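You operate a simulated robot arm through the tools that you are given. There is no shell and no other tool.

Carry out the task below with a simulated robot arm. There is one attempt and no reset: what you move stays moved.

Task
Move the green pump to the full small jug and pump cup M6 to the 15 line.
Fine: stand the orange stopper on the cream ring; the cup stands ready beside the full jug; once filled, slide it about a hand's width toward the ring; the other cups stay.

It is judged by the outcome, as a careful person would: the job done as asked, and still so three seconds after it is handed in. It fails if anything else is knocked over, pushed out of place, dropped, spilled or broken. Lids that push on must go on centred and level and be pressed home; caps that screw on are set level and turned clockwise until they are tight.

Robot
A 6-joint arm with a two-finger gripper, fixed in place. Base frame: the origin is at the foot of the arm, x ahead of it, y to its left, z up; the work surface is at about z = 800. Readings come in mm, degrees, newtons and seconds.
It reaches about 1298 mm from its shoulder. Its first joint turns from -149.0 to 149.0 degrees. Payload 1.57 kg.
The tool frame sits at the grasp point between the pads (the TCP): z along the fingers, y along the line on which they close. The tips reach 21 mm beyond it. Largest opening 70 mm; the body of the gripper starts 50 mm behind the TCP.
Orientation is told as [roll, pitch, yaw] about the base's x, y, z axes, in that order, counted from this pose: with the fingers straight down and closing along the base's y, the tool's x points along the base's -x, its y along +y and its z along -z.

Tools
- The arm moves only by the tool drive_tool. Its argument "plan" is a list of rows, each a list of 7 numbers: the shift along the base's x, y, z in units of 150 mm (1.0 is 150 mm), then the turn, a rotation vector about the base's x, y, z in units of 120 degrees (1.0 is 120 degrees), then the finger opening in mm, from 0 to 70. In form: [[x, y, z, wx, wy, wz, hand], ...]. A call has 1 to 20 rows; each row is the pose to reach, as a shift and turn from the pose commanded when the call began. A call with a number of a shift or a turn outside -1 to 1 is refused whole. A row lasts 0.2 s, in which the tool goes at most 50 mm and 8.6 degrees; a call with a longer step from one row to the next is refused whole, and so is a gripper value outside its range. Where a pose cannot be reached the arm comes as near as it can. A force on the tool above 40 N (or 10 N above the force at the start of the call, whichever is more), or a blocked arm, ends the call early, and 0.2 s more pass. The fingers move at their own pace and stop on an object; they squeeze with about 29 N. The grip force told is the motor's: it shows also when the fingers shut on nothing. Time passes only in rows, and 0.2 s behind the last, so rows that repeat a pose let the fingers close. It gives the time, the measured TCP pose, the force on the tool (base axes), the opening and the grip force at its end, in the units of the frame above (readings bear some noise), with the torque about the TCP (base axes, N m) and any sound that the robot's microphone picked up.
- Cameras (640 x 400 px; columns grow to the right, rows downward): "scene" is fixed at [400.7, 499.8, 1467]; the picture's right is [-0.04, -1.00, 0.00], its down [-0.77, 0.03, -0.63] and it looks along [0.63, -0.03, -0.77] (base axes); focal length 307 px, centre (320, 200). "wrist" rides on the gripper at [79, 4, -81] in the tool frame; the picture's right is [-0.05, 1.00, 0.00], its down [-0.67, -0.04, -0.74] and it looks along [-0.74, -0.04, 0.67] (tool axes); focal length 256 px, centre (320, 200). There is no depth. A picture from a camera that has moved, and an enlarged one, comes with that camera's place and axes in the base frame and with its lens.
- capture(camera): a new picture of that camera. The clock stands still meanwhile.
- lift_body(by): slides the trunk up (or, below 0, down) by that many mm; the arm rides with it, the base frame stays. It gives what a move gives, with no picture.
- enlarge(camera, box): a new picture of the part [left, top, right, bottom] of that camera's present view, enlarged. The clock stands still meanwhile.
- hand_in(): hands the job in; it is judged then, once.

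Places have to be worked out from the pictures, the camera data and where the tool is seen. Open the gripper and draw the arm clear of the work before you hand the job in, unless the task says otherwise.

The tools are called after "Request:" as a command line: name --pt "numbers of a row" for each row, then --argument value for the rest, lists and objects as JSON in quotes. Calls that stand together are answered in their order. drive_tool: Moves the arm, as the interface text tells. Its arguments: {"type":"object","properties":{"plan":{"type":"array","items":{"type":"array","items":{"type":"number"}}}},"required":["plan"]} The other tools are called the same way: lift_body (by) slides the trunk up or down; capture (camera) takes a picture; enlarge (camera, box) takes an enlarged picture of a part of a camera's view; hand_in () hands the job in.

At the start:

```text
time: 0.0
ee_pos: [740.8, 242.9, 1194.5]
orientation: [0.0, -0.1, 0.0]
force: [0.1, -0.7, 0.0]
moment: [-0.02, 0.02, 0.02]
width: 70.0
gripper_force: 0.0
trunk travel left (down, up): [-876.0, 94.0]
```

scene: 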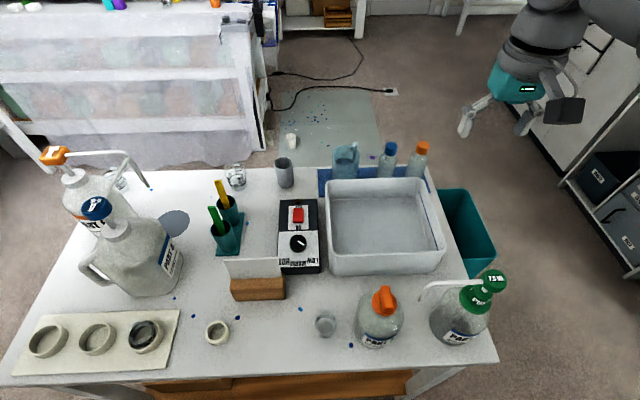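
wrist: 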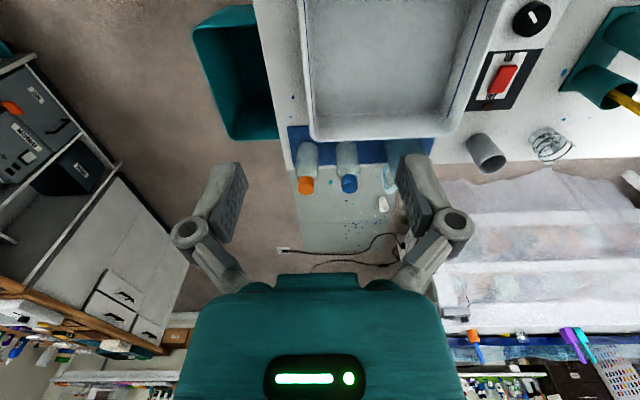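

The scene shows two large jugs on the left, three cups on a cream tray, a cream ring, a small cup, an orange-stoppered small jug and a green-pump small jug. I'll enlarge parts of the scene to read the labels.

Request:
enlarge --camera "scene" --box '[290, 250, 530, 400]'

Request:
enlarge --camera "scene" --box '[10, 280, 250, 400]'

Request:
enlarge --camera "scene" --box '[30, 120, 270, 270]'

Request:
enlarge --camera "scene" --box '[210, 130, 450, 280]'

```text
2.67 times, centred on (410, 325) of scene
camera zoom: at [400.7, 499.8, 1467.0], right [-0.04, -1.0, 0.0], down [-0.77, 0.03, -0.63], along [0.63, -0.03, -0.77], focal length 819 px, centre (80, -133)
```

zoom: 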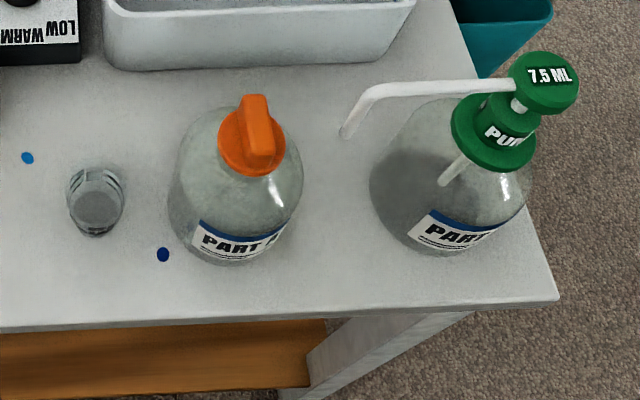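

```text
2.67 times, centred on (130, 340) of scene
camera zoom: at [400.7, 499.8, 1467.0], right [-0.04, -1.0, 0.0], down [-0.77, 0.03, -0.63], along [0.63, -0.03, -0.77], focal length 819 px, centre (827, -173)
```

zoom: 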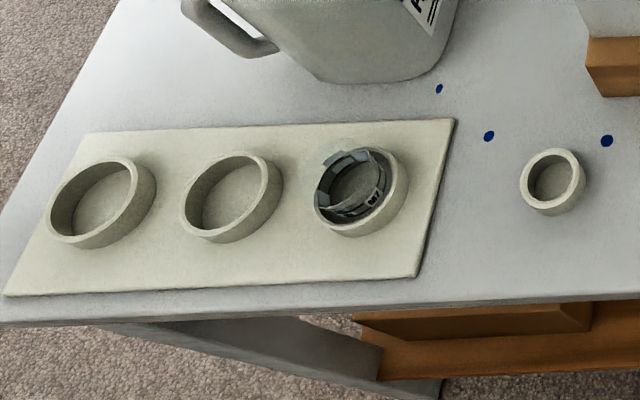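

```text
2.67 times, centred on (150, 195) of scene
camera zoom: at [400.7, 499.8, 1467.0], right [-0.04, -1.0, 0.0], down [-0.77, 0.03, -0.63], along [0.63, -0.03, -0.77], focal length 819 px, centre (773, 213)
```

zoom: 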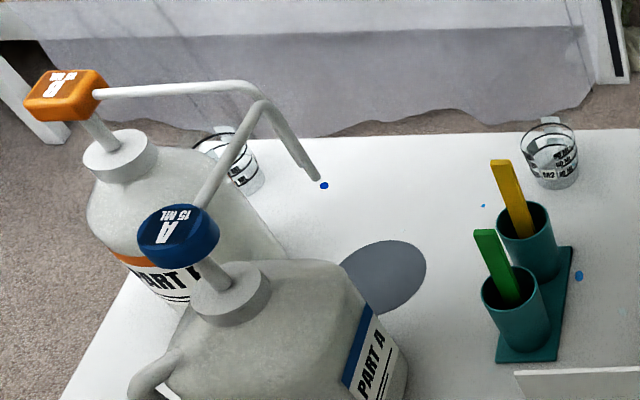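

```text
2.67 times, centred on (330, 205) of scene
camera zoom: at [400.7, 499.8, 1467.0], right [-0.04, -1.0, 0.0], down [-0.77, 0.03, -0.63], along [0.63, -0.03, -0.77], focal length 819 px, centre (293, 187)
```

zoom: 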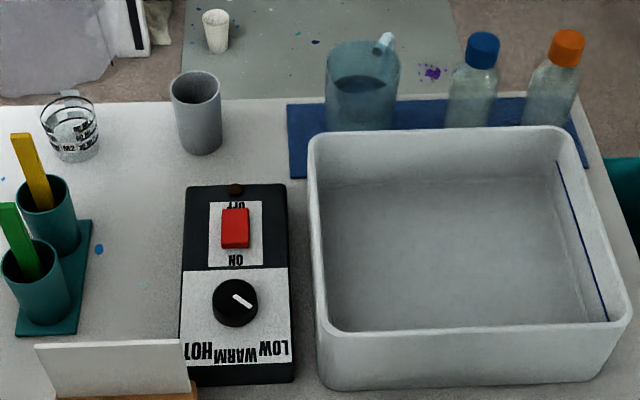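

The cup beside the full jug is near (592, 475) and the full jug (orange stopper) near (605, 370). The green-pump jug is near (605, 215) and the ring near (595, 703). I'll bring the wrist camera back and closer, staying high, for a better look.

Request:
drive_tool --pt "-0.19 0.09 -0.03 0 0 0 70" --pt "-0.38 0.18 -0.06 0 0 0 70" --pt "-0.57 0.27 -0.09 0 0 0 70" --pt "-0.76 0.36 -0.12 0 0 0 70" --pt "-0.95 0.45 -0.15 0 0 0 70"

Request:
drive_tool --pt "-0.19 0.09 -0.12 0 0 0 70" --pt "-0.38 0.18 -0.24 0 0 0 70" --pt "-0.57 0.27 -0.36 0 0 0 70" --pt "-0.76 0.36 -0.48 0 0 0 70" --pt "-0.95 0.45 -0.6 0 0 0 70"

Request:
capture --camera "wrist"

Request:
capture --camera "scene"

```text
time: 1.2
ee_pos: [596.3, 310.7, 1194.7]
orientation: [0.1, 0.1, 0.0]
force: [0.4, -0.2, 0.3]
moment: [-0.01, -0.05, -0.03]
width: 70.0
gripper_force: 0.1
out of reach, approached as far as the arm can: row 1, 2, 3, 4, 5
trunk travel left (down, up): [-876.0, 94.0]
```

```text
time: 2.4
ee_pos: [453.9, 377.7, 1194.6]
orientation: [0.0, -0.1, 0.0]
force: [-0.2, 0.1, 0.0]
moment: [0.04, -0.03, 0.03]
width: 70.2
gripper_force: 0.0
out of reach, approached as far as the arm can: row 1, 2, 3, 4, 5
trunk travel left (down, up): [-876.0, 94.0]
```

```text
taken
camera wrist: at [375.1, 380.8, 1275.0], right [0.05, 1.0, 0.0], down [0.67, -0.04, 0.75], along [0.74, -0.04, -0.67], focal length 256 px, centre (320, 200)
```

wrist: 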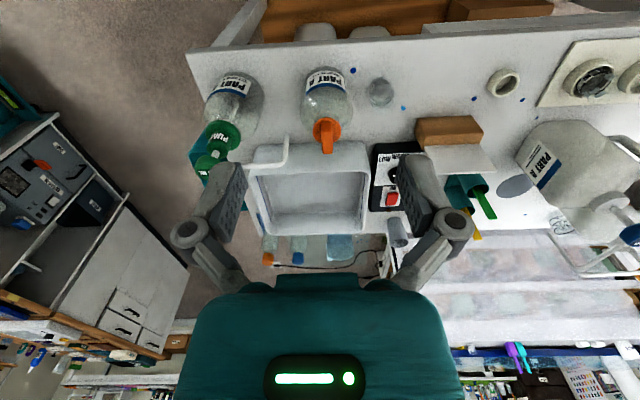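

```text
taken
```

scene: 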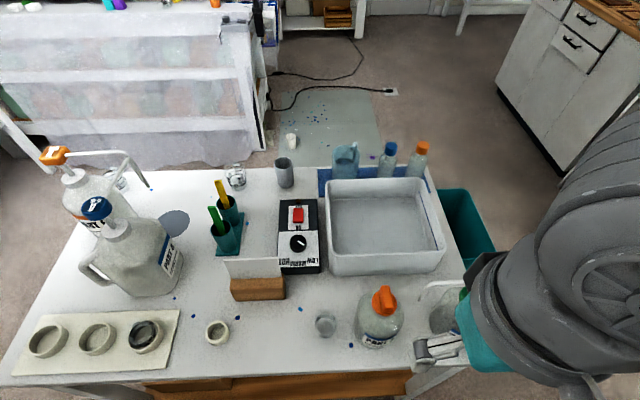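

The tool can't go below about 1194 at this trunk height, so the trunk has to come down. Triangulating the pump head puts it near (606, 203, 995), so lowering 150 mm leaves the hand clear.

Request:
lift_body --by -150

Request:
capture --camera "wrist"

Request:
capture --camera "scene"

```text
time: 4.2
ee_pos: [454.8, 376.7, 1044.8]
orientation: [0.1, -0.1, -0.1]
force: [0.1, 0.0, 0.2]
moment: [0.05, -0.01, -0.01]
width: 69.9
gripper_force: 0.0
trunk travel left (down, up): [-726.0, 244.0]
```

```text
taken
camera wrist: at [376.2, 380.6, 1124.9], right [0.05, 1.0, 0.0], down [0.67, -0.04, 0.74], along [0.74, -0.04, -0.67], focal length 256 px, centre (320, 200)
```

wrist: 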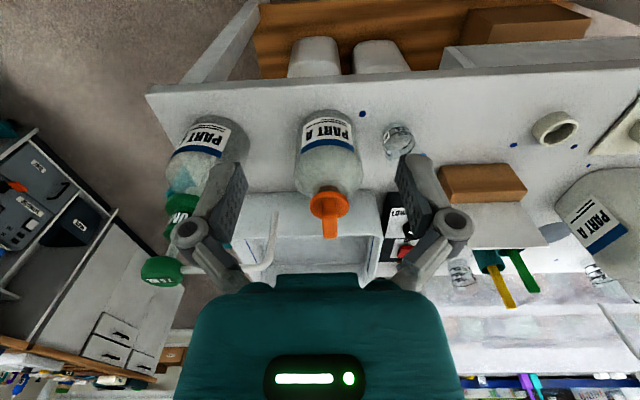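

```text
taken
```

scene: 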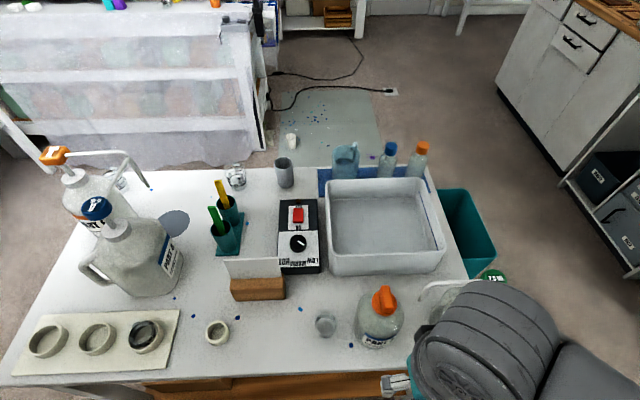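

The hand is now at z 1045 with jugs in view; I'll enlarge the wrist view to read the labels and the cup.

Request:
enlarge --camera "wrist" --box '[280, 90, 440, 250]'

Request:
enlarge --camera "wrist" --box '[130, 100, 290, 300]'

Request:
enlarge --camera "wrist" --box '[370, 110, 430, 170]'

Request:
enlarge --camera "wrist" --box '[500, 80, 640, 300]'

```text
2.50 times, centred on (360, 170) of wrist
camera zoom: at [376.2, 380.6, 1124.9], right [0.05, 1.0, 0.0], down [0.67, -0.04, 0.74], along [0.74, -0.04, -0.67], focal length 640 px, centre (220, 275)
```

zoom: 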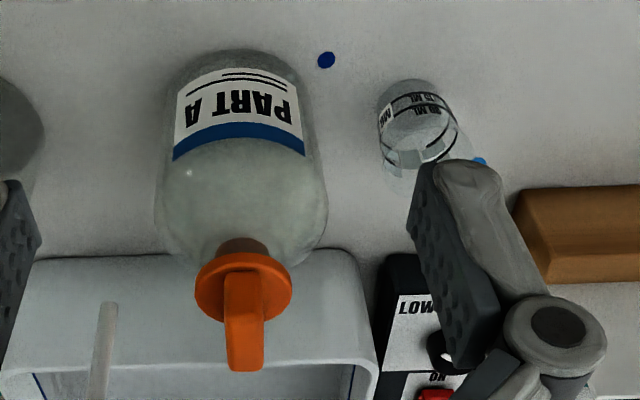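

```text
2.00 times, centred on (210, 200) of wrist
camera zoom: at [376.2, 380.6, 1124.9], right [0.05, 1.0, 0.0], down [0.67, -0.04, 0.74], along [0.74, -0.04, -0.67], focal length 512 px, centre (540, 200)
```

zoom: 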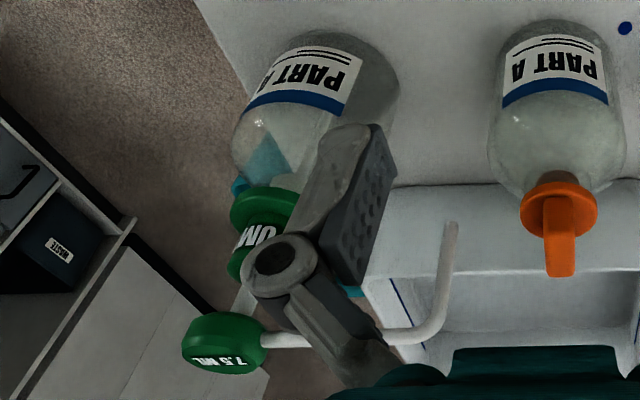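

```text
6.67 times, centred on (400, 140) of wrist
camera zoom: at [376.2, 380.6, 1124.9], right [0.05, 1.0, 0.0], down [0.67, -0.04, 0.74], along [0.74, -0.04, -0.67], focal length 1707 px, centre (-213, 600)
```

zoom: 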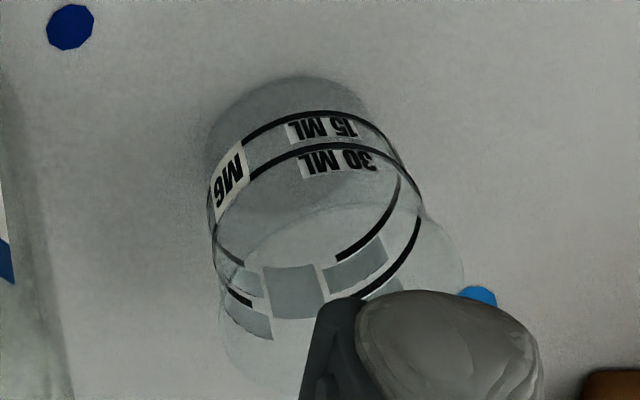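

```text
1.82 times, centred on (570, 190) of wrist
camera zoom: at [376.2, 380.6, 1124.9], right [0.05, 1.0, 0.0], down [0.67, -0.04, 0.74], along [0.74, -0.04, -0.67], focal length 465 px, centre (-134, 218)
```

zoom: 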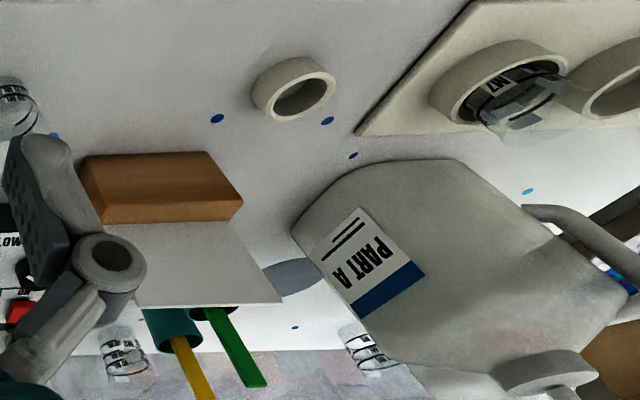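

Cup M6 with its 15 and 30 mL lines is confirmed next to the full jug. I'll zoom in more on the stopper and the pump in the scene view.

Request:
enlarge --camera "scene" --box '[345, 275, 415, 355]'

Request:
enlarge --camera "wrist" --box '[300, 180, 360, 250]'

Request:
enlarge --camera "scene" --box '[190, 300, 260, 360]'

Request:
enlarge --camera "scene" --box '[300, 295, 350, 345]'

```text
5.00 times, centred on (380, 315) of scene
camera zoom: at [400.7, 499.8, 1467.0], right [-0.04, -1.0, 0.0], down [-0.77, 0.03, -0.63], along [0.63, -0.03, -0.77], focal length 1535 px, centre (20, -375)
```

zoom: 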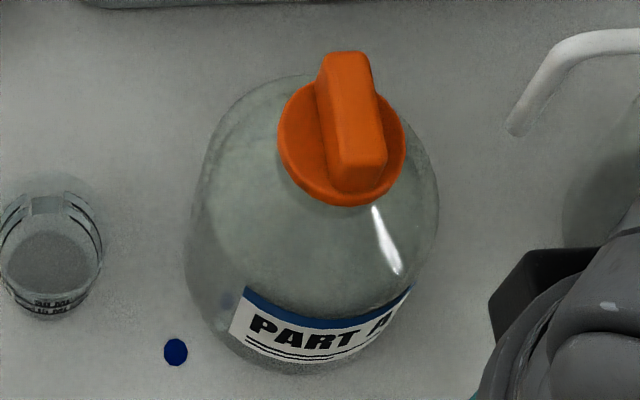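

```text
5.71 times, centred on (330, 215) of wrist
camera zoom: at [376.2, 380.6, 1124.9], right [0.05, 1.0, 0.0], down [0.67, -0.04, 0.74], along [0.74, -0.04, -0.67], focal length 1463 px, centre (263, 114)
```

zoom: 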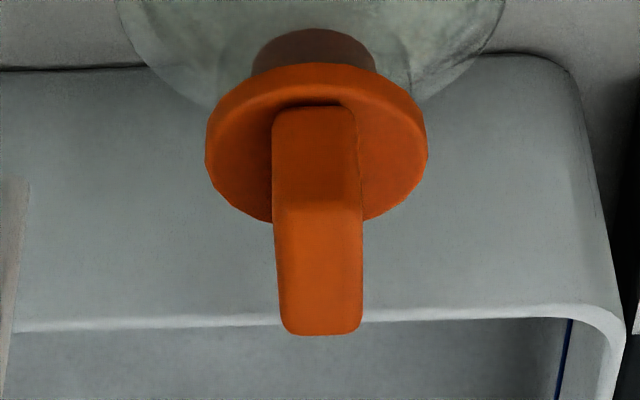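

```text
6.67 times, centred on (225, 330) of scene
camera zoom: at [400.7, 499.8, 1467.0], right [-0.04, -1.0, 0.0], down [-0.77, 0.03, -0.63], along [0.63, -0.03, -0.77], focal length 2046 px, centre (953, -667)
```

zoom: 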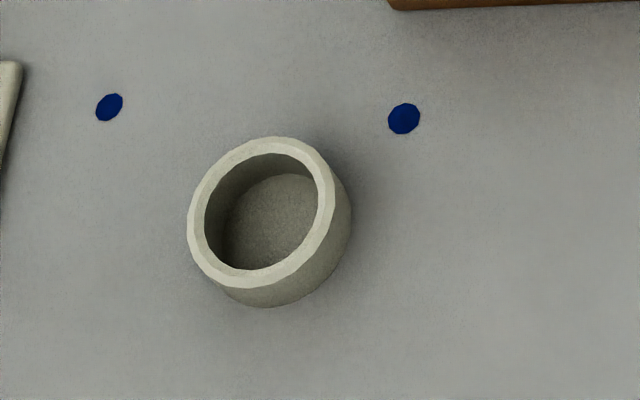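

```text
8.00 times, centred on (325, 320) of scene
camera zoom: at [400.7, 499.8, 1467.0], right [-0.04, -1.0, 0.0], down [-0.77, 0.03, -0.63], along [0.63, -0.03, -0.77], focal length 2456 px, centre (280, -760)
```

zoom: 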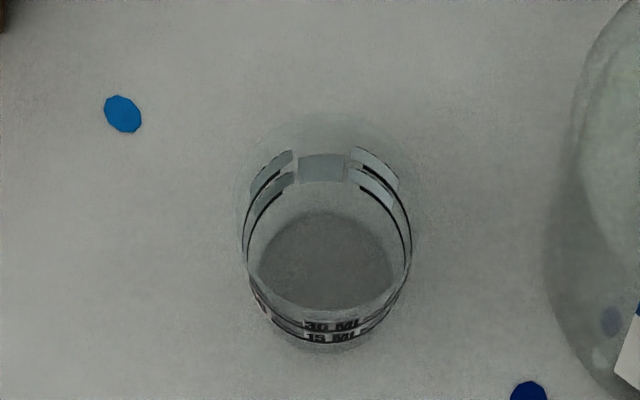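

The stopper's handle is a vertical plate about 16 mm thick in y and 31 mm long in x, centred near (595, 379) with its top at z≈968 and the flange at z≈937. I'll move above it with the fingers open.

Request:
drive_tool --pt "0.24 0.004 -0.05 0 0 0 70" --pt "0.48 0.008 -0.1 0 0 0 70" --pt "0.72 0.012 -0.17 0 0 0 70" --pt "0.935 0.015 -0.23 0 0 0 70" --pt "0.935 0.015 -0.23 0 0 0 70"

Request:
capture --camera "wrist"

Request:
enlarge --camera "scene" --box '[290, 220, 530, 370]'

```text
time: 5.3
ee_pos: [595.5, 378.3, 1044.4]
orientation: [-0.1, 0.0, 0.0]
force: [0.0, 0.4, -0.6]
moment: [0.04, 0.01, -0.01]
width: 69.7
gripper_force: 0.1
out of reach, approached as far as the arm can: row 1, 2, 3, 4, 5
trunk travel left (down, up): [-726.0, 244.0]
```

```text
taken
camera wrist: at [517.6, 382.5, 1124.8], right [0.05, 1.0, 0.0], down [0.67, -0.04, 0.74], along [0.74, -0.04, -0.67], focal length 256 px, centre (320, 200)
```

wrist: 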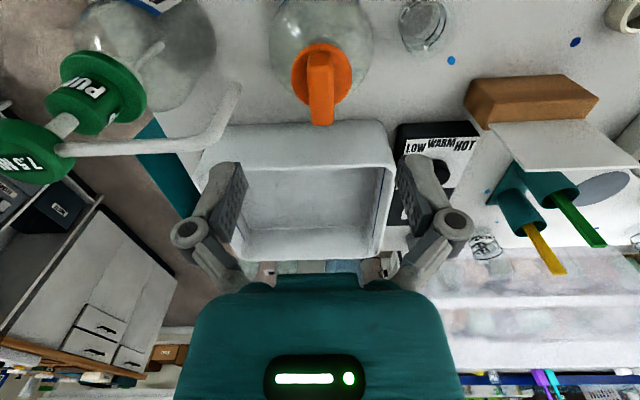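

```text
2.67 times, centred on (410, 295) of scene
camera zoom: at [400.7, 499.8, 1467.0], right [-0.04, -1.0, 0.0], down [-0.77, 0.03, -0.63], along [0.63, -0.03, -0.77], focal length 819 px, centre (80, -53)
```

zoom: 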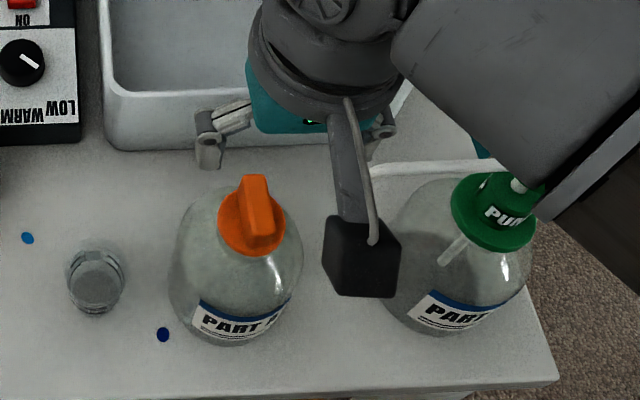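

The z floor follows the trunk (now about 1044), so I need to go lower with the trunk. First I'll check where the forearm is relative to the green pump.

Request:
capture --camera "scene"

Request:
enlarge --camera "scene" --box '[440, 180, 640, 340]'

Request:
enlarge --camera "wrist" --box '[0, 0, 260, 200]'

```text
taken
```

scene: 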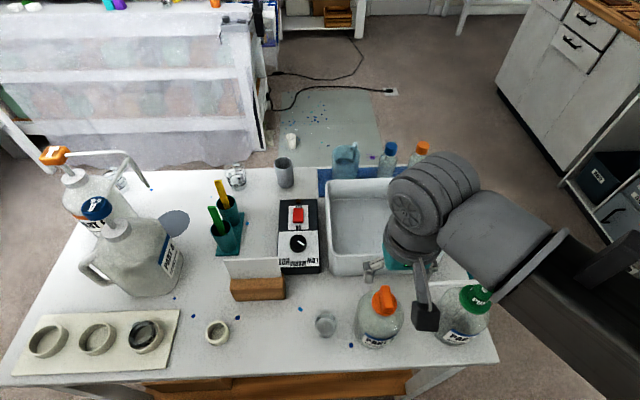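

```text
2.50 times, centred on (540, 260) of scene
camera zoom: at [400.7, 499.8, 1467.0], right [-0.04, -1.0, 0.0], down [-0.77, 0.03, -0.63], along [0.63, -0.03, -0.77], focal length 767 px, centre (-230, 50)
```

zoom: 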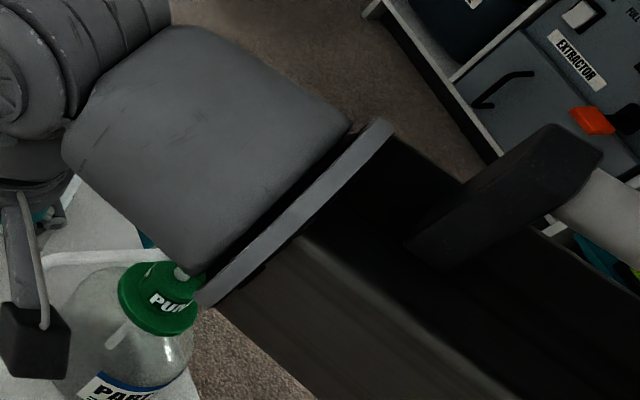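

```text
2.00 times, centred on (130, 100) of wrist
camera zoom: at [517.6, 382.5, 1124.8], right [0.05, 1.0, 0.0], down [0.67, -0.04, 0.74], along [0.74, -0.04, -0.67], focal length 512 px, centre (700, 400)
```

zoom: 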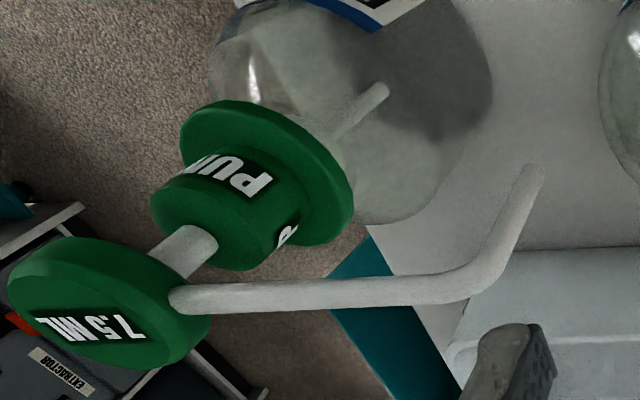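

The forearm is at about z 1225, well above the pump (top ≈995), so lowering is safe. The pump spout's tip is near y≈322, so I'll narrow the fingers to 40 mm before going down.

Request:
drive_tool --pt "0 0 0 0 0 0 40" --pt "0 0 0 0 0 0 40" --pt "0 0 0 0 0 0 40"

Request:
lift_body --by -50

Request:
capture --camera "wrist"

Request:
enlarge --camera "scene" --box '[290, 220, 530, 370]'

```text
time: 6.2
ee_pos: [596.6, 379.1, 1045.5]
orientation: [0.0, 0.0, 0.0]
force: [-0.9, -0.7, 0.0]
moment: [0.03, -0.03, 0.01]
width: 40.0
gripper_force: 0.0
trunk travel left (down, up): [-726.0, 244.0]
```

```text
time: 7.1
ee_pos: [595.6, 379.1, 994.5]
orientation: [0.0, 0.0, -0.1]
force: [-0.7, -0.6, 0.3]
moment: [0.02, 0.03, 0.03]
width: 40.0
gripper_force: 0.1
trunk travel left (down, up): [-676.0, 294.0]
```

```text
taken
camera wrist: at [517.4, 382.6, 1074.9], right [0.05, 1.0, 0.0], down [0.67, -0.04, 0.74], along [0.74, -0.04, -0.67], focal length 256 px, centre (320, 200)
```

wrist: 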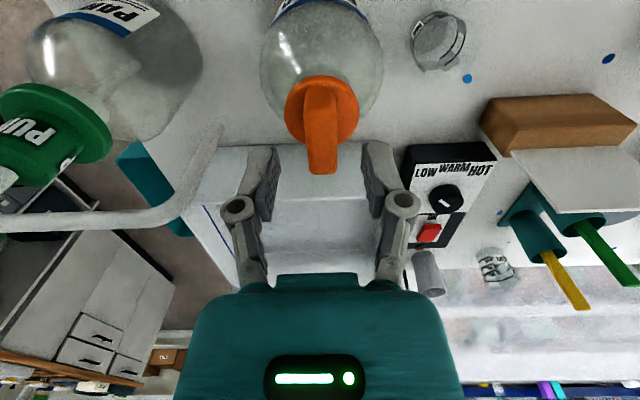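

```text
2.67 times, centred on (410, 295) of scene
camera zoom: at [400.7, 499.8, 1467.0], right [-0.04, -1.0, 0.0], down [-0.77, 0.03, -0.63], along [0.63, -0.03, -0.77], focal length 819 px, centre (80, -53)
```

zoom: 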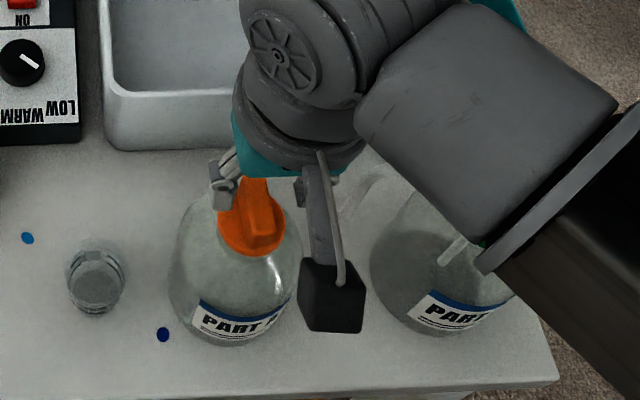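

The handle sits midway between the fingers (handle x 580–612, y≈378.5; flange top z≈937). I'll lower 32 mm so the tips stop about 5 mm above the flange.

Request:
lift_body --by -31

Request:
capture --camera "wrist"

```text
time: 7.8
ee_pos: [595.3, 378.5, 963.9]
orientation: [0.0, 0.0, -0.1]
force: [-0.5, -0.2, 0.2]
moment: [0.03, -0.02, -0.01]
width: 39.9
gripper_force: 0.1
trunk travel left (down, up): [-645.0, 325.0]
```

```text
taken
camera wrist: at [517.4, 382.6, 1043.8], right [0.05, 1.0, 0.0], down [0.67, -0.04, 0.74], along [0.74, -0.04, -0.67], focal length 256 px, centre (320, 200)
```

wrist: 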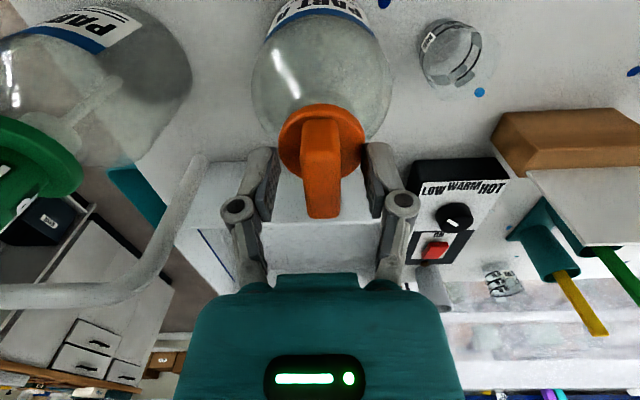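

The fingers straddle the handle with the tips just above the flange. I'll close on it.

Request:
drive_tool --pt "0 0 0 0 0 0 0" --pt "0 0 0 0 0 0 0" --pt "0 0 0 0 0 0 0" --pt "0 0 0 0 0 0 0"

```text
time: 8.8
ee_pos: [596.2, 378.5, 964.1]
orientation: [0.1, 0.0, 0.0]
force: [0.1, 0.0, 1.9]
moment: [-0.04, 0.01, 0.02]
width: 14.6
gripper_force: 29.0
trunk travel left (down, up): [-645.0, 325.0]
```

Gripped at 14.6 mm width, 29 N. I'll pull straight up slowly by 12 mm and watch the force.

Request:
drive_tool --pt "0 0 0.02 0 0 0 0" --pt "0 0 0.04 0 0 0 0" --pt "0 0 0.06 0 0 0 0" --pt "0 0 0.08 0 0 0 0"

Request:
capture --camera "wrist"

Request:
enlarge --camera "scene" --box '[290, 220, 530, 370]'

```text
time: 9.8
ee_pos: [595.9, 378.8, 963.1]
orientation: [0.0, 0.0, 0.0]
force: [0.7, 0.3, 3.3]
moment: [-0.03, -0.01, -0.03]
width: 14.7
gripper_force: 29.0
out of reach, approached as far as the arm can: row 1, 2, 3, 4
trunk travel left (down, up): [-645.0, 325.0]
```

```text
taken
camera wrist: at [517.4, 382.6, 1043.9], right [0.05, 1.0, 0.0], down [0.67, -0.04, 0.74], along [0.74, -0.04, -0.67], focal length 256 px, centre (320, 200)
```

wrist: 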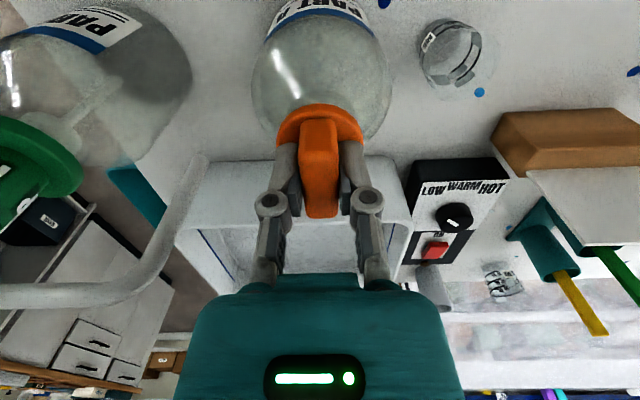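

```text
2.67 times, centred on (410, 295) of scene
camera zoom: at [400.7, 499.8, 1467.0], right [-0.04, -1.0, 0.0], down [-0.77, 0.03, -0.63], along [0.63, -0.03, -0.77], focal length 819 px, centre (80, -53)
```

zoom: 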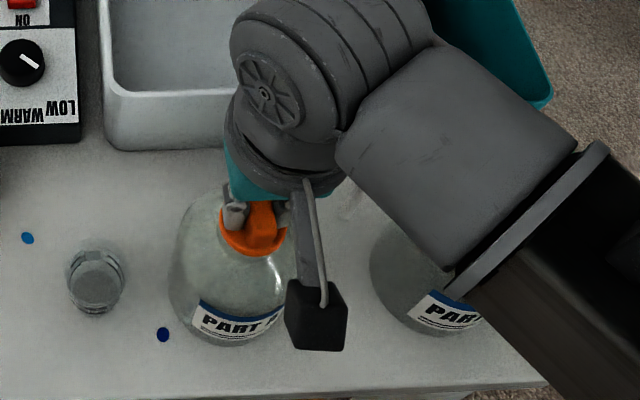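

The arm cannot change height by itself (up is "out of reach" too), so vertical motion has to come from the trunk. I'll pull the stopper up with a small trunk lift and check.

Request:
lift_body --by 8

Request:
capture --camera "wrist"

Request:
enlarge --camera "scene" --box '[290, 220, 530, 370]'

```text
time: 10.4
ee_pos: [594.5, 379.4, 972.3]
orientation: [0.0, 0.1, 0.0]
force: [0.9, 0.2, 0.3]
moment: [0.01, -0.01, 0.01]
width: 14.9
gripper_force: 28.8
trunk travel left (down, up): [-653.0, 317.0]
```

```text
taken
camera wrist: at [517.6, 382.7, 1051.8], right [0.05, 1.0, 0.0], down [0.67, -0.04, 0.74], along [0.74, -0.04, -0.67], focal length 256 px, centre (320, 200)
```

wrist: 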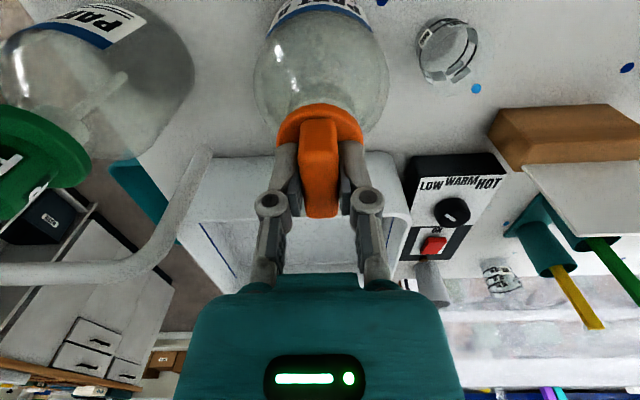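

```text
2.67 times, centred on (410, 295) of scene
camera zoom: at [400.7, 499.8, 1467.0], right [-0.04, -1.0, 0.0], down [-0.77, 0.03, -0.63], along [0.63, -0.03, -0.77], focal length 819 px, centre (80, -53)
```

zoom: 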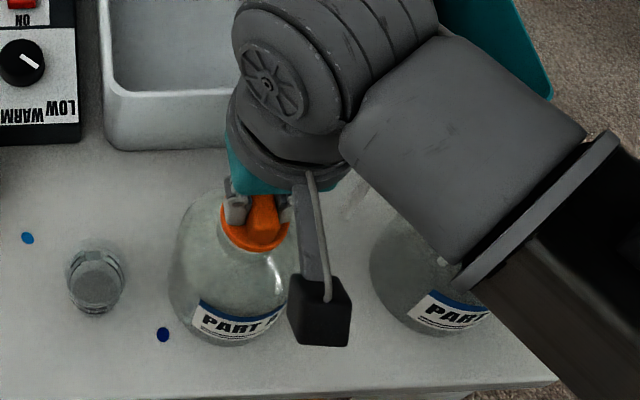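

The stopper rose with the hand while the jug's label stayed put, and the force is low, so it's a plain pull-out stopper. I'll lift it well clear.

Request:
lift_body --by 60

Request:
capture --camera "wrist"

Request:
enlarge --camera "scene" --box '[290, 220, 530, 370]'

```text
time: 11.4
ee_pos: [595.7, 379.7, 1031.9]
orientation: [0.0, 0.0, 0.0]
force: [0.3, -1.1, -0.7]
moment: [-0.03, -0.01, -0.01]
width: 15.2
gripper_force: 28.8
trunk travel left (down, up): [-713.0, 257.0]
```

```text
taken
camera wrist: at [517.6, 382.7, 1111.8], right [0.05, 1.0, 0.0], down [0.67, -0.04, 0.74], along [0.74, -0.04, -0.67], focal length 256 px, centre (320, 200)
```

wrist: 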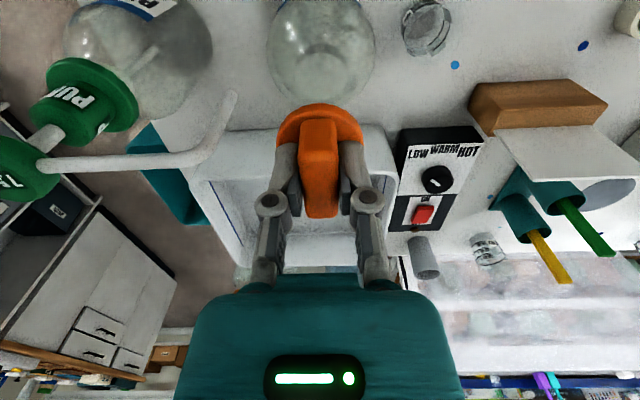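

```text
2.67 times, centred on (410, 295) of scene
camera zoom: at [400.7, 499.8, 1467.0], right [-0.04, -1.0, 0.0], down [-0.77, 0.03, -0.63], along [0.63, -0.03, -0.77], focal length 819 px, centre (80, -53)
```

zoom: 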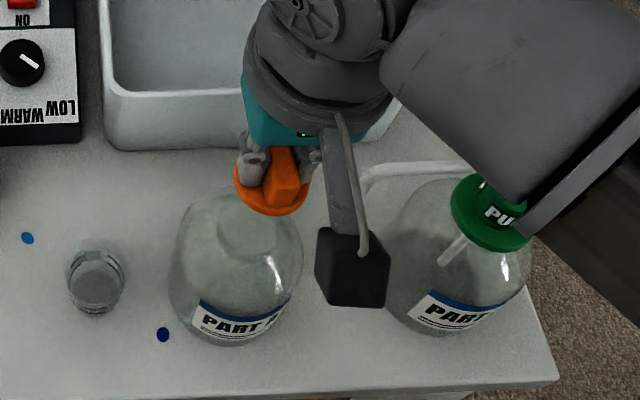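

The stopper is out and the jug stayed in place. I'll carry it sideways toward the ring in two legs at this height, then look.

Request:
drive_tool --pt "0 0.2 0 0 0 0 0" --pt "0 0.4 0 0 0 0 0" --pt "0 0.6 0 0 0 0 0" --pt "0 0.8 0 0 0 0 0" --pt "0 0.97 0 0 0 0 0"

Request:
capture --camera "wrist"

Request:
capture --camera "scene"

```text
time: 12.6
ee_pos: [594.8, 524.4, 1031.6]
orientation: [0.0, 0.0, 0.0]
force: [-0.1, -0.1, -1.1]
moment: [0.01, -0.02, 0.03]
width: 14.8
gripper_force: 28.6
trunk travel left (down, up): [-713.0, 257.0]
```

```text
taken
camera wrist: at [517.5, 528.3, 1111.7], right [0.05, 1.0, 0.0], down [0.67, -0.04, 0.74], along [0.74, -0.04, -0.67], focal length 256 px, centre (320, 200)
```

wrist: 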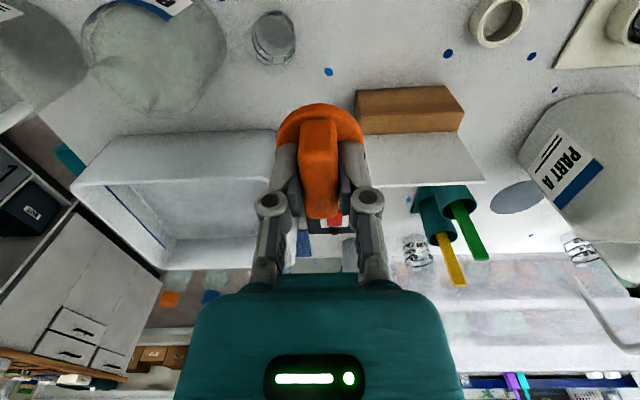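

```text
taken
```

scene: 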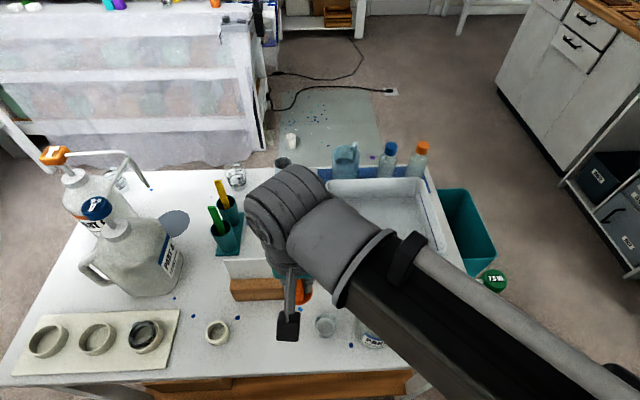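

The ring's centre projects to about (591–595, 699.5). I'll go on to y≈670 and look again for a finer fix.

Request:
drive_tool --pt "0 0.2 0 0 0 0 0" --pt "0 0.4 0 0 0 0 0" --pt "0 0.6 0 0 0 0 0" --pt "0 0.8 0 0 0 0 0" --pt "0 0.97 0 0 0 0 0"

Request:
enlarge --camera "wrist" --box '[260, 0, 420, 120]'

Request:
enlarge --camera "scene" --box '[150, 250, 310, 370]'

```text
time: 13.8
ee_pos: [597.6, 670.9, 1031.4]
orientation: [0.0, 0.0, 0.1]
force: [-1.5, 0.9, -0.3]
moment: [-0.01, -0.02, -0.02]
width: 14.7
gripper_force: 28.8
trunk travel left (down, up): [-713.0, 257.0]
```

```text
3.33 times, centred on (340, 60) of wrist
camera zoom: at [518.9, 674.6, 1111.6], right [0.05, 1.0, 0.0], down [0.67, -0.04, 0.74], along [0.74, -0.04, -0.67], focal length 853 px, centre (253, 667)
```

zoom: 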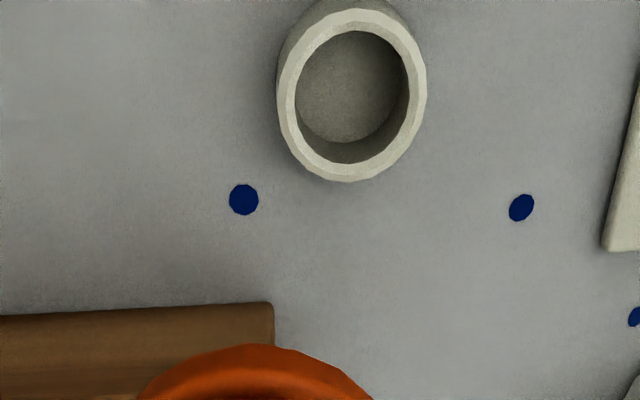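

```text
3.33 times, centred on (230, 310) of scene
camera zoom: at [400.7, 499.8, 1467.0], right [-0.04, -1.0, 0.0], down [-0.77, 0.03, -0.63], along [0.63, -0.03, -0.77], focal length 1023 px, centre (620, -167)
```

zoom: 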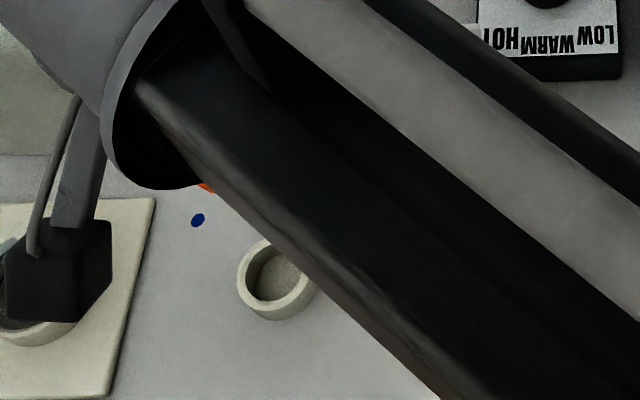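

The ring is centred at about (594.5, 700.3), outer diameter 44, inner 33, top z≈820. I'll align over it, then check the whole arm's clearance before lowering.

Request:
drive_tool --pt "-0.008 0.1 0 0 0 0 0" --pt "-0.0167 0.1967 0 0 0 0 0" --pt "-0.0167 0.1967 0 0 0 0 0"

Request:
capture --camera "scene"

Request:
capture --camera "wrist"

```text
time: 14.6
ee_pos: [592.9, 697.9, 1031.1]
orientation: [0.0, 0.0, 0.0]
force: [-0.2, 1.5, -0.1]
moment: [-0.02, 0.03, -0.02]
width: 14.8
gripper_force: 28.9
trunk travel left (down, up): [-713.0, 257.0]
```

```text
taken
```

scene: 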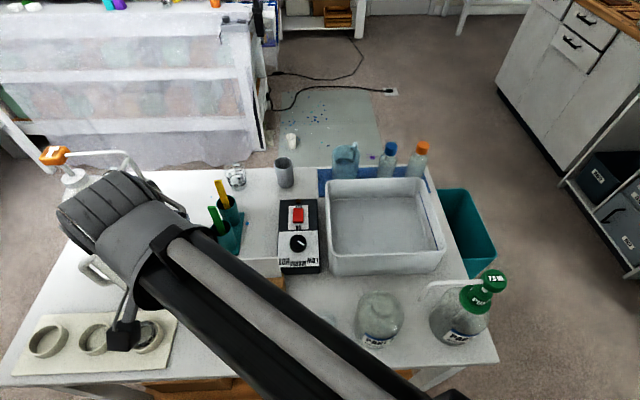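

```text
taken
camera wrist: at [515.4, 702.7, 1111.8], right [0.05, 1.0, 0.0], down [0.67, -0.04, 0.74], along [0.74, -0.04, -0.67], focal length 256 px, centre (320, 200)
```

wrist: 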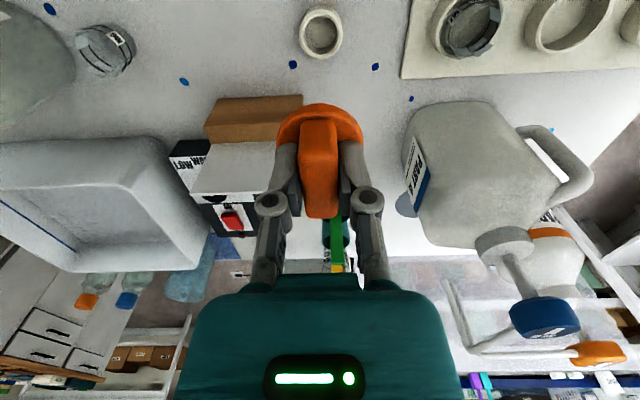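

Camera data put the TCP at about (593.5, 699). I'll enlarge the ring view for a final fix before lowering.

Request:
enlarge --camera "wrist" --box '[270, 0, 370, 75]'

Request:
enlarge --camera "wrist" --box '[250, 90, 390, 230]'

```text
5.33 times, centred on (320, 38) of wrist
camera zoom: at [515.4, 702.7, 1111.8], right [0.05, 1.0, 0.0], down [0.67, -0.04, 0.74], along [0.74, -0.04, -0.67], focal length 1365 px, centre (320, 1067)
```

zoom: 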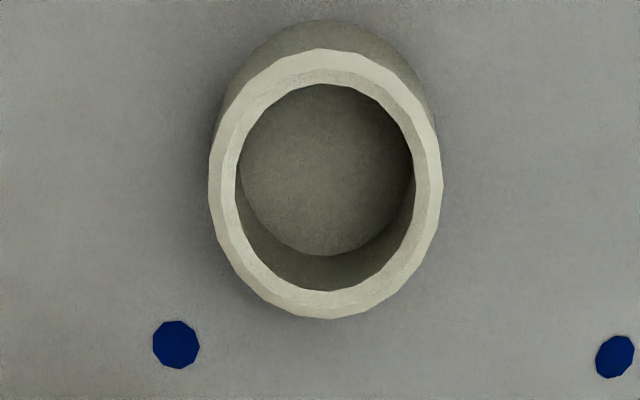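

```text
2.86 times, centred on (320, 160) of wrist
camera zoom: at [515.4, 702.7, 1111.8], right [0.05, 1.0, 0.0], down [0.67, -0.04, 0.74], along [0.74, -0.04, -0.67], focal length 731 px, centre (320, 314)
```

zoom: 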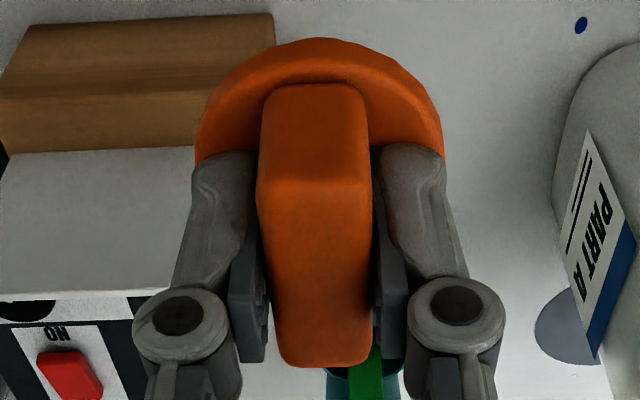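

The ring centre is confirmed at (594.6, 700.0). I'll correct by about +1 mm in x and y, then lower 120 mm and look again.

Request:
drive_tool --pt "0.0073 0.008 0 0 0 0 0" --pt "0.0073 0.008 0 0 0 0 0"

Request:
lift_body --by -115

Request:
capture --camera "wrist"

Request:
capture --camera "scene"

```text
time: 15.2
ee_pos: [594.8, 699.7, 1031.2]
orientation: [0.0, 0.0, 0.0]
force: [0.3, -0.6, -0.3]
moment: [0.05, 0.02, 0.0]
width: 15.0
gripper_force: 28.8
trunk travel left (down, up): [-713.0, 257.0]
```

```text
time: 16.7
ee_pos: [595.7, 699.7, 915.8]
orientation: [0.1, 0.0, 0.0]
force: [0.4, 1.4, -0.7]
moment: [0.02, -0.01, -0.01]
width: 15.0
gripper_force: 29.0
trunk travel left (down, up): [-598.0, 372.0]
```

```text
taken
camera wrist: at [516.4, 703.9, 996.9], right [0.05, 1.0, 0.0], down [0.67, -0.04, 0.74], along [0.74, -0.04, -0.67], focal length 256 px, centre (320, 200)
```

wrist: 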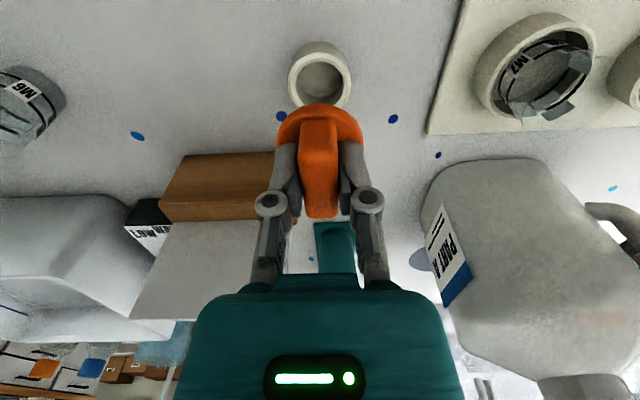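

```text
taken
```

scene: 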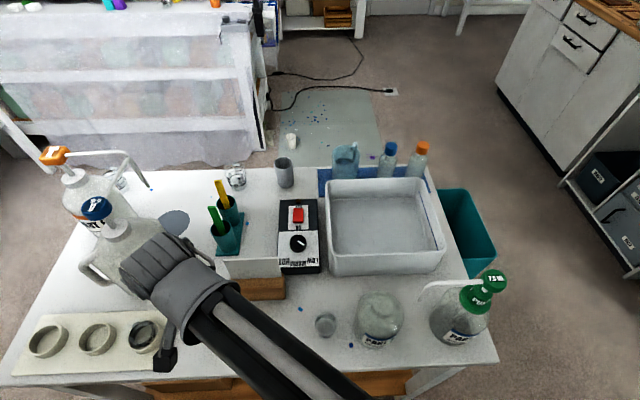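

TCP is over (594.6, 700.0), the ring centre, and the arm is clear of the big jugs. I'll lower another 40 mm and look.

Request:
lift_body --by -40

Request:
enlarge --camera "wrist" --box '[240, 40, 400, 180]'

Request:
enlarge --camera "scene" --box '[50, 180, 330, 380]'

```text
time: 17.5
ee_pos: [594.6, 701.1, 876.2]
orientation: [0.0, 0.1, 0.0]
force: [0.4, 0.0, -0.6]
moment: [0.01, -0.01, -0.01]
width: 14.6
gripper_force: 28.8
trunk travel left (down, up): [-558.0, 412.0]
```

```text
2.86 times, centred on (320, 110) of wrist
camera zoom: at [516.4, 703.9, 956.8], right [0.05, 1.0, 0.0], down [0.67, -0.04, 0.74], along [0.74, -0.04, -0.67], focal length 731 px, centre (320, 457)
```

zoom: 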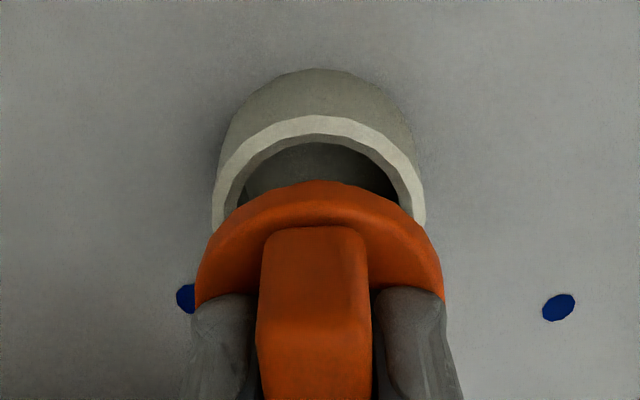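

```text
2.00 times, centred on (190, 280) of scene
camera zoom: at [400.7, 499.8, 1467.0], right [-0.04, -1.0, 0.0], down [-0.77, 0.03, -0.63], along [0.63, -0.03, -0.77], focal length 614 px, centre (580, 40)
```

zoom: 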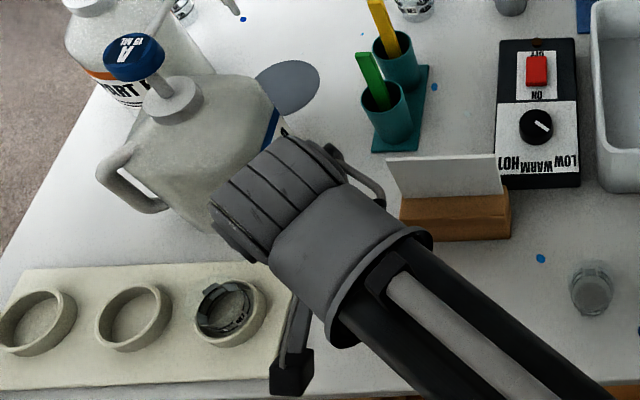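

Flange and ring line up laterally, and the plug has ample clearance in the 33 mm bore. I'll lower in small steps watching the force.

Request:
lift_body --by -12

Request:
enlarge --camera "wrist" --box '[240, 40, 400, 180]'

```text
time: 18.1
ee_pos: [595.9, 699.6, 864.6]
orientation: [0.0, 0.1, 0.0]
force: [0.0, 0.4, -0.2]
moment: [-0.01, 0.0, 0.0]
width: 14.7
gripper_force: 29.1
trunk travel left (down, up): [-546.0, 424.0]
```

```text
2.86 times, centred on (320, 110) of wrist
camera zoom: at [516.4, 703.9, 944.8], right [0.05, 1.0, 0.0], down [0.67, -0.04, 0.74], along [0.74, -0.04, -0.67], focal length 731 px, centre (320, 457)
```

zoom: 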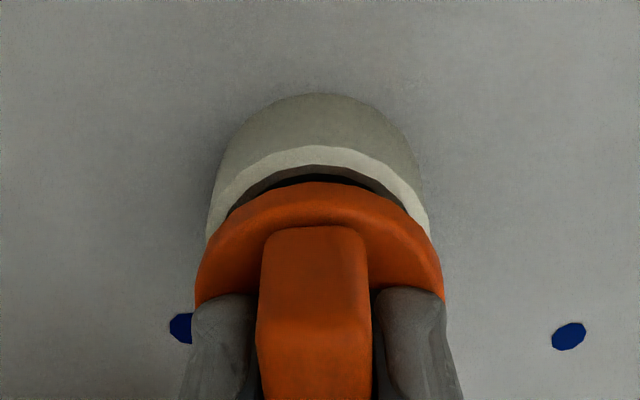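

Still no contact; the remaining gap looks like about 12 mm. I'll lower 7 mm more.

Request:
lift_body --by -7

Request:
lift_body --by -2.5

Request:
enlarge --camera "wrist" --box '[240, 40, 400, 180]'

```text
time: 18.6
ee_pos: [594.3, 699.8, 857.5]
orientation: [0.0, 0.0, 0.0]
force: [-0.4, 0.3, -0.4]
moment: [0.02, -0.02, -0.03]
width: 14.7
gripper_force: 29.1
trunk travel left (down, up): [-539.0, 431.0]
```

```text
time: 19.2
ee_pos: [594.8, 700.4, 854.6]
orientation: [0.0, 0.0, 0.0]
force: [0.2, -0.2, 0.0]
moment: [-0.01, 0.01, -0.03]
width: 15.0
gripper_force: 29.4
trunk travel left (down, up): [-537.0, 433.0]
```

```text
2.86 times, centred on (320, 110) of wrist
camera zoom: at [516.4, 703.9, 935.3], right [0.05, 1.0, 0.0], down [0.67, -0.04, 0.74], along [0.74, -0.04, -0.67], focal length 731 px, centre (320, 457)
```

zoom: 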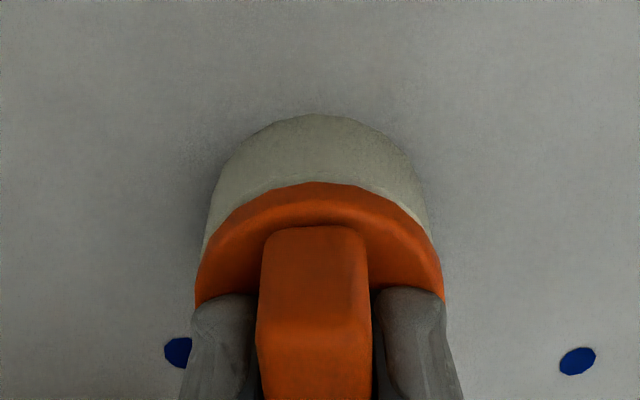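

No contact force yet; I'll keep creeping down in 1.5 mm steps.

Request:
lift_body --by -1.5

Request:
lift_body --by -1

```text
time: 19.7
ee_pos: [593.9, 699.4, 853.5]
orientation: [0.1, 0.0, -0.1]
force: [-1.1, -0.2, -0.5]
moment: [-0.03, 0.0, -0.01]
width: 15.1
gripper_force: 29.4
trunk travel left (down, up): [-535.0, 435.0]
```

```text
time: 20.2
ee_pos: [594.6, 700.7, 852.7]
orientation: [-0.1, -0.1, -0.1]
force: [-0.1, 0.0, 0.0]
moment: [-0.01, 0.01, 0.0]
width: 14.5
gripper_force: 29.0
trunk travel left (down, up): [-534.0, 436.0]
```

Still free at z≈852.7; continuing in 1 mm steps.

Request:
lift_body --by -1

Request:
lift_body --by -1

Request:
enlarge --camera "wrist" --box '[240, 40, 400, 180]'

```text
time: 20.7
ee_pos: [595.3, 699.9, 852.1]
orientation: [0.0, 0.0, 0.0]
force: [-0.5, 0.5, -1.5]
moment: [-0.01, 0.02, 0.0]
width: 14.7
gripper_force: 28.6
trunk travel left (down, up): [-533.0, 437.0]
```

```text
time: 21.2
ee_pos: [594.2, 700.2, 850.5]
orientation: [0.0, 0.0, 0.0]
force: [0.3, -0.2, 1.4]
moment: [-0.01, -0.01, 0.02]
width: 14.6
gripper_force: 28.8
trunk travel left (down, up): [-532.0, 438.0]
```

```text
2.86 times, centred on (320, 110) of wrist
camera zoom: at [516.4, 703.8, 931.0], right [0.05, 1.0, 0.0], down [0.67, -0.04, 0.74], along [0.74, -0.04, -0.67], focal length 731 px, centre (320, 457)
```

zoom: 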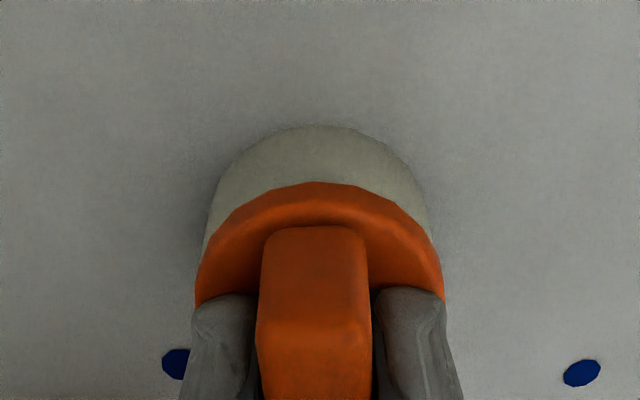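

Force z is just turning positive (+1.4 N); one more small step to confirm contact.

Request:
lift_body --by -0.7

Request:
lift_body --by -0.7

```text
time: 21.7
ee_pos: [595.1, 700.4, 850.6]
orientation: [-0.1, 0.0, 0.1]
force: [2.5, 1.8, 10.4]
moment: [0.07, 0.07, -0.01]
width: 14.5
gripper_force: 28.9
trunk travel left (down, up): [-531.0, 439.0]
```

```text
time: 22.2
ee_pos: [594.8, 700.1, 850.0]
orientation: [0.1, -0.1, 0.0]
force: [4.5, 4.5, 20.0]
moment: [0.09, 0.07, -0.02]
width: 14.9
gripper_force: 28.7
trunk travel left (down, up): [-531.0, 439.0]
```

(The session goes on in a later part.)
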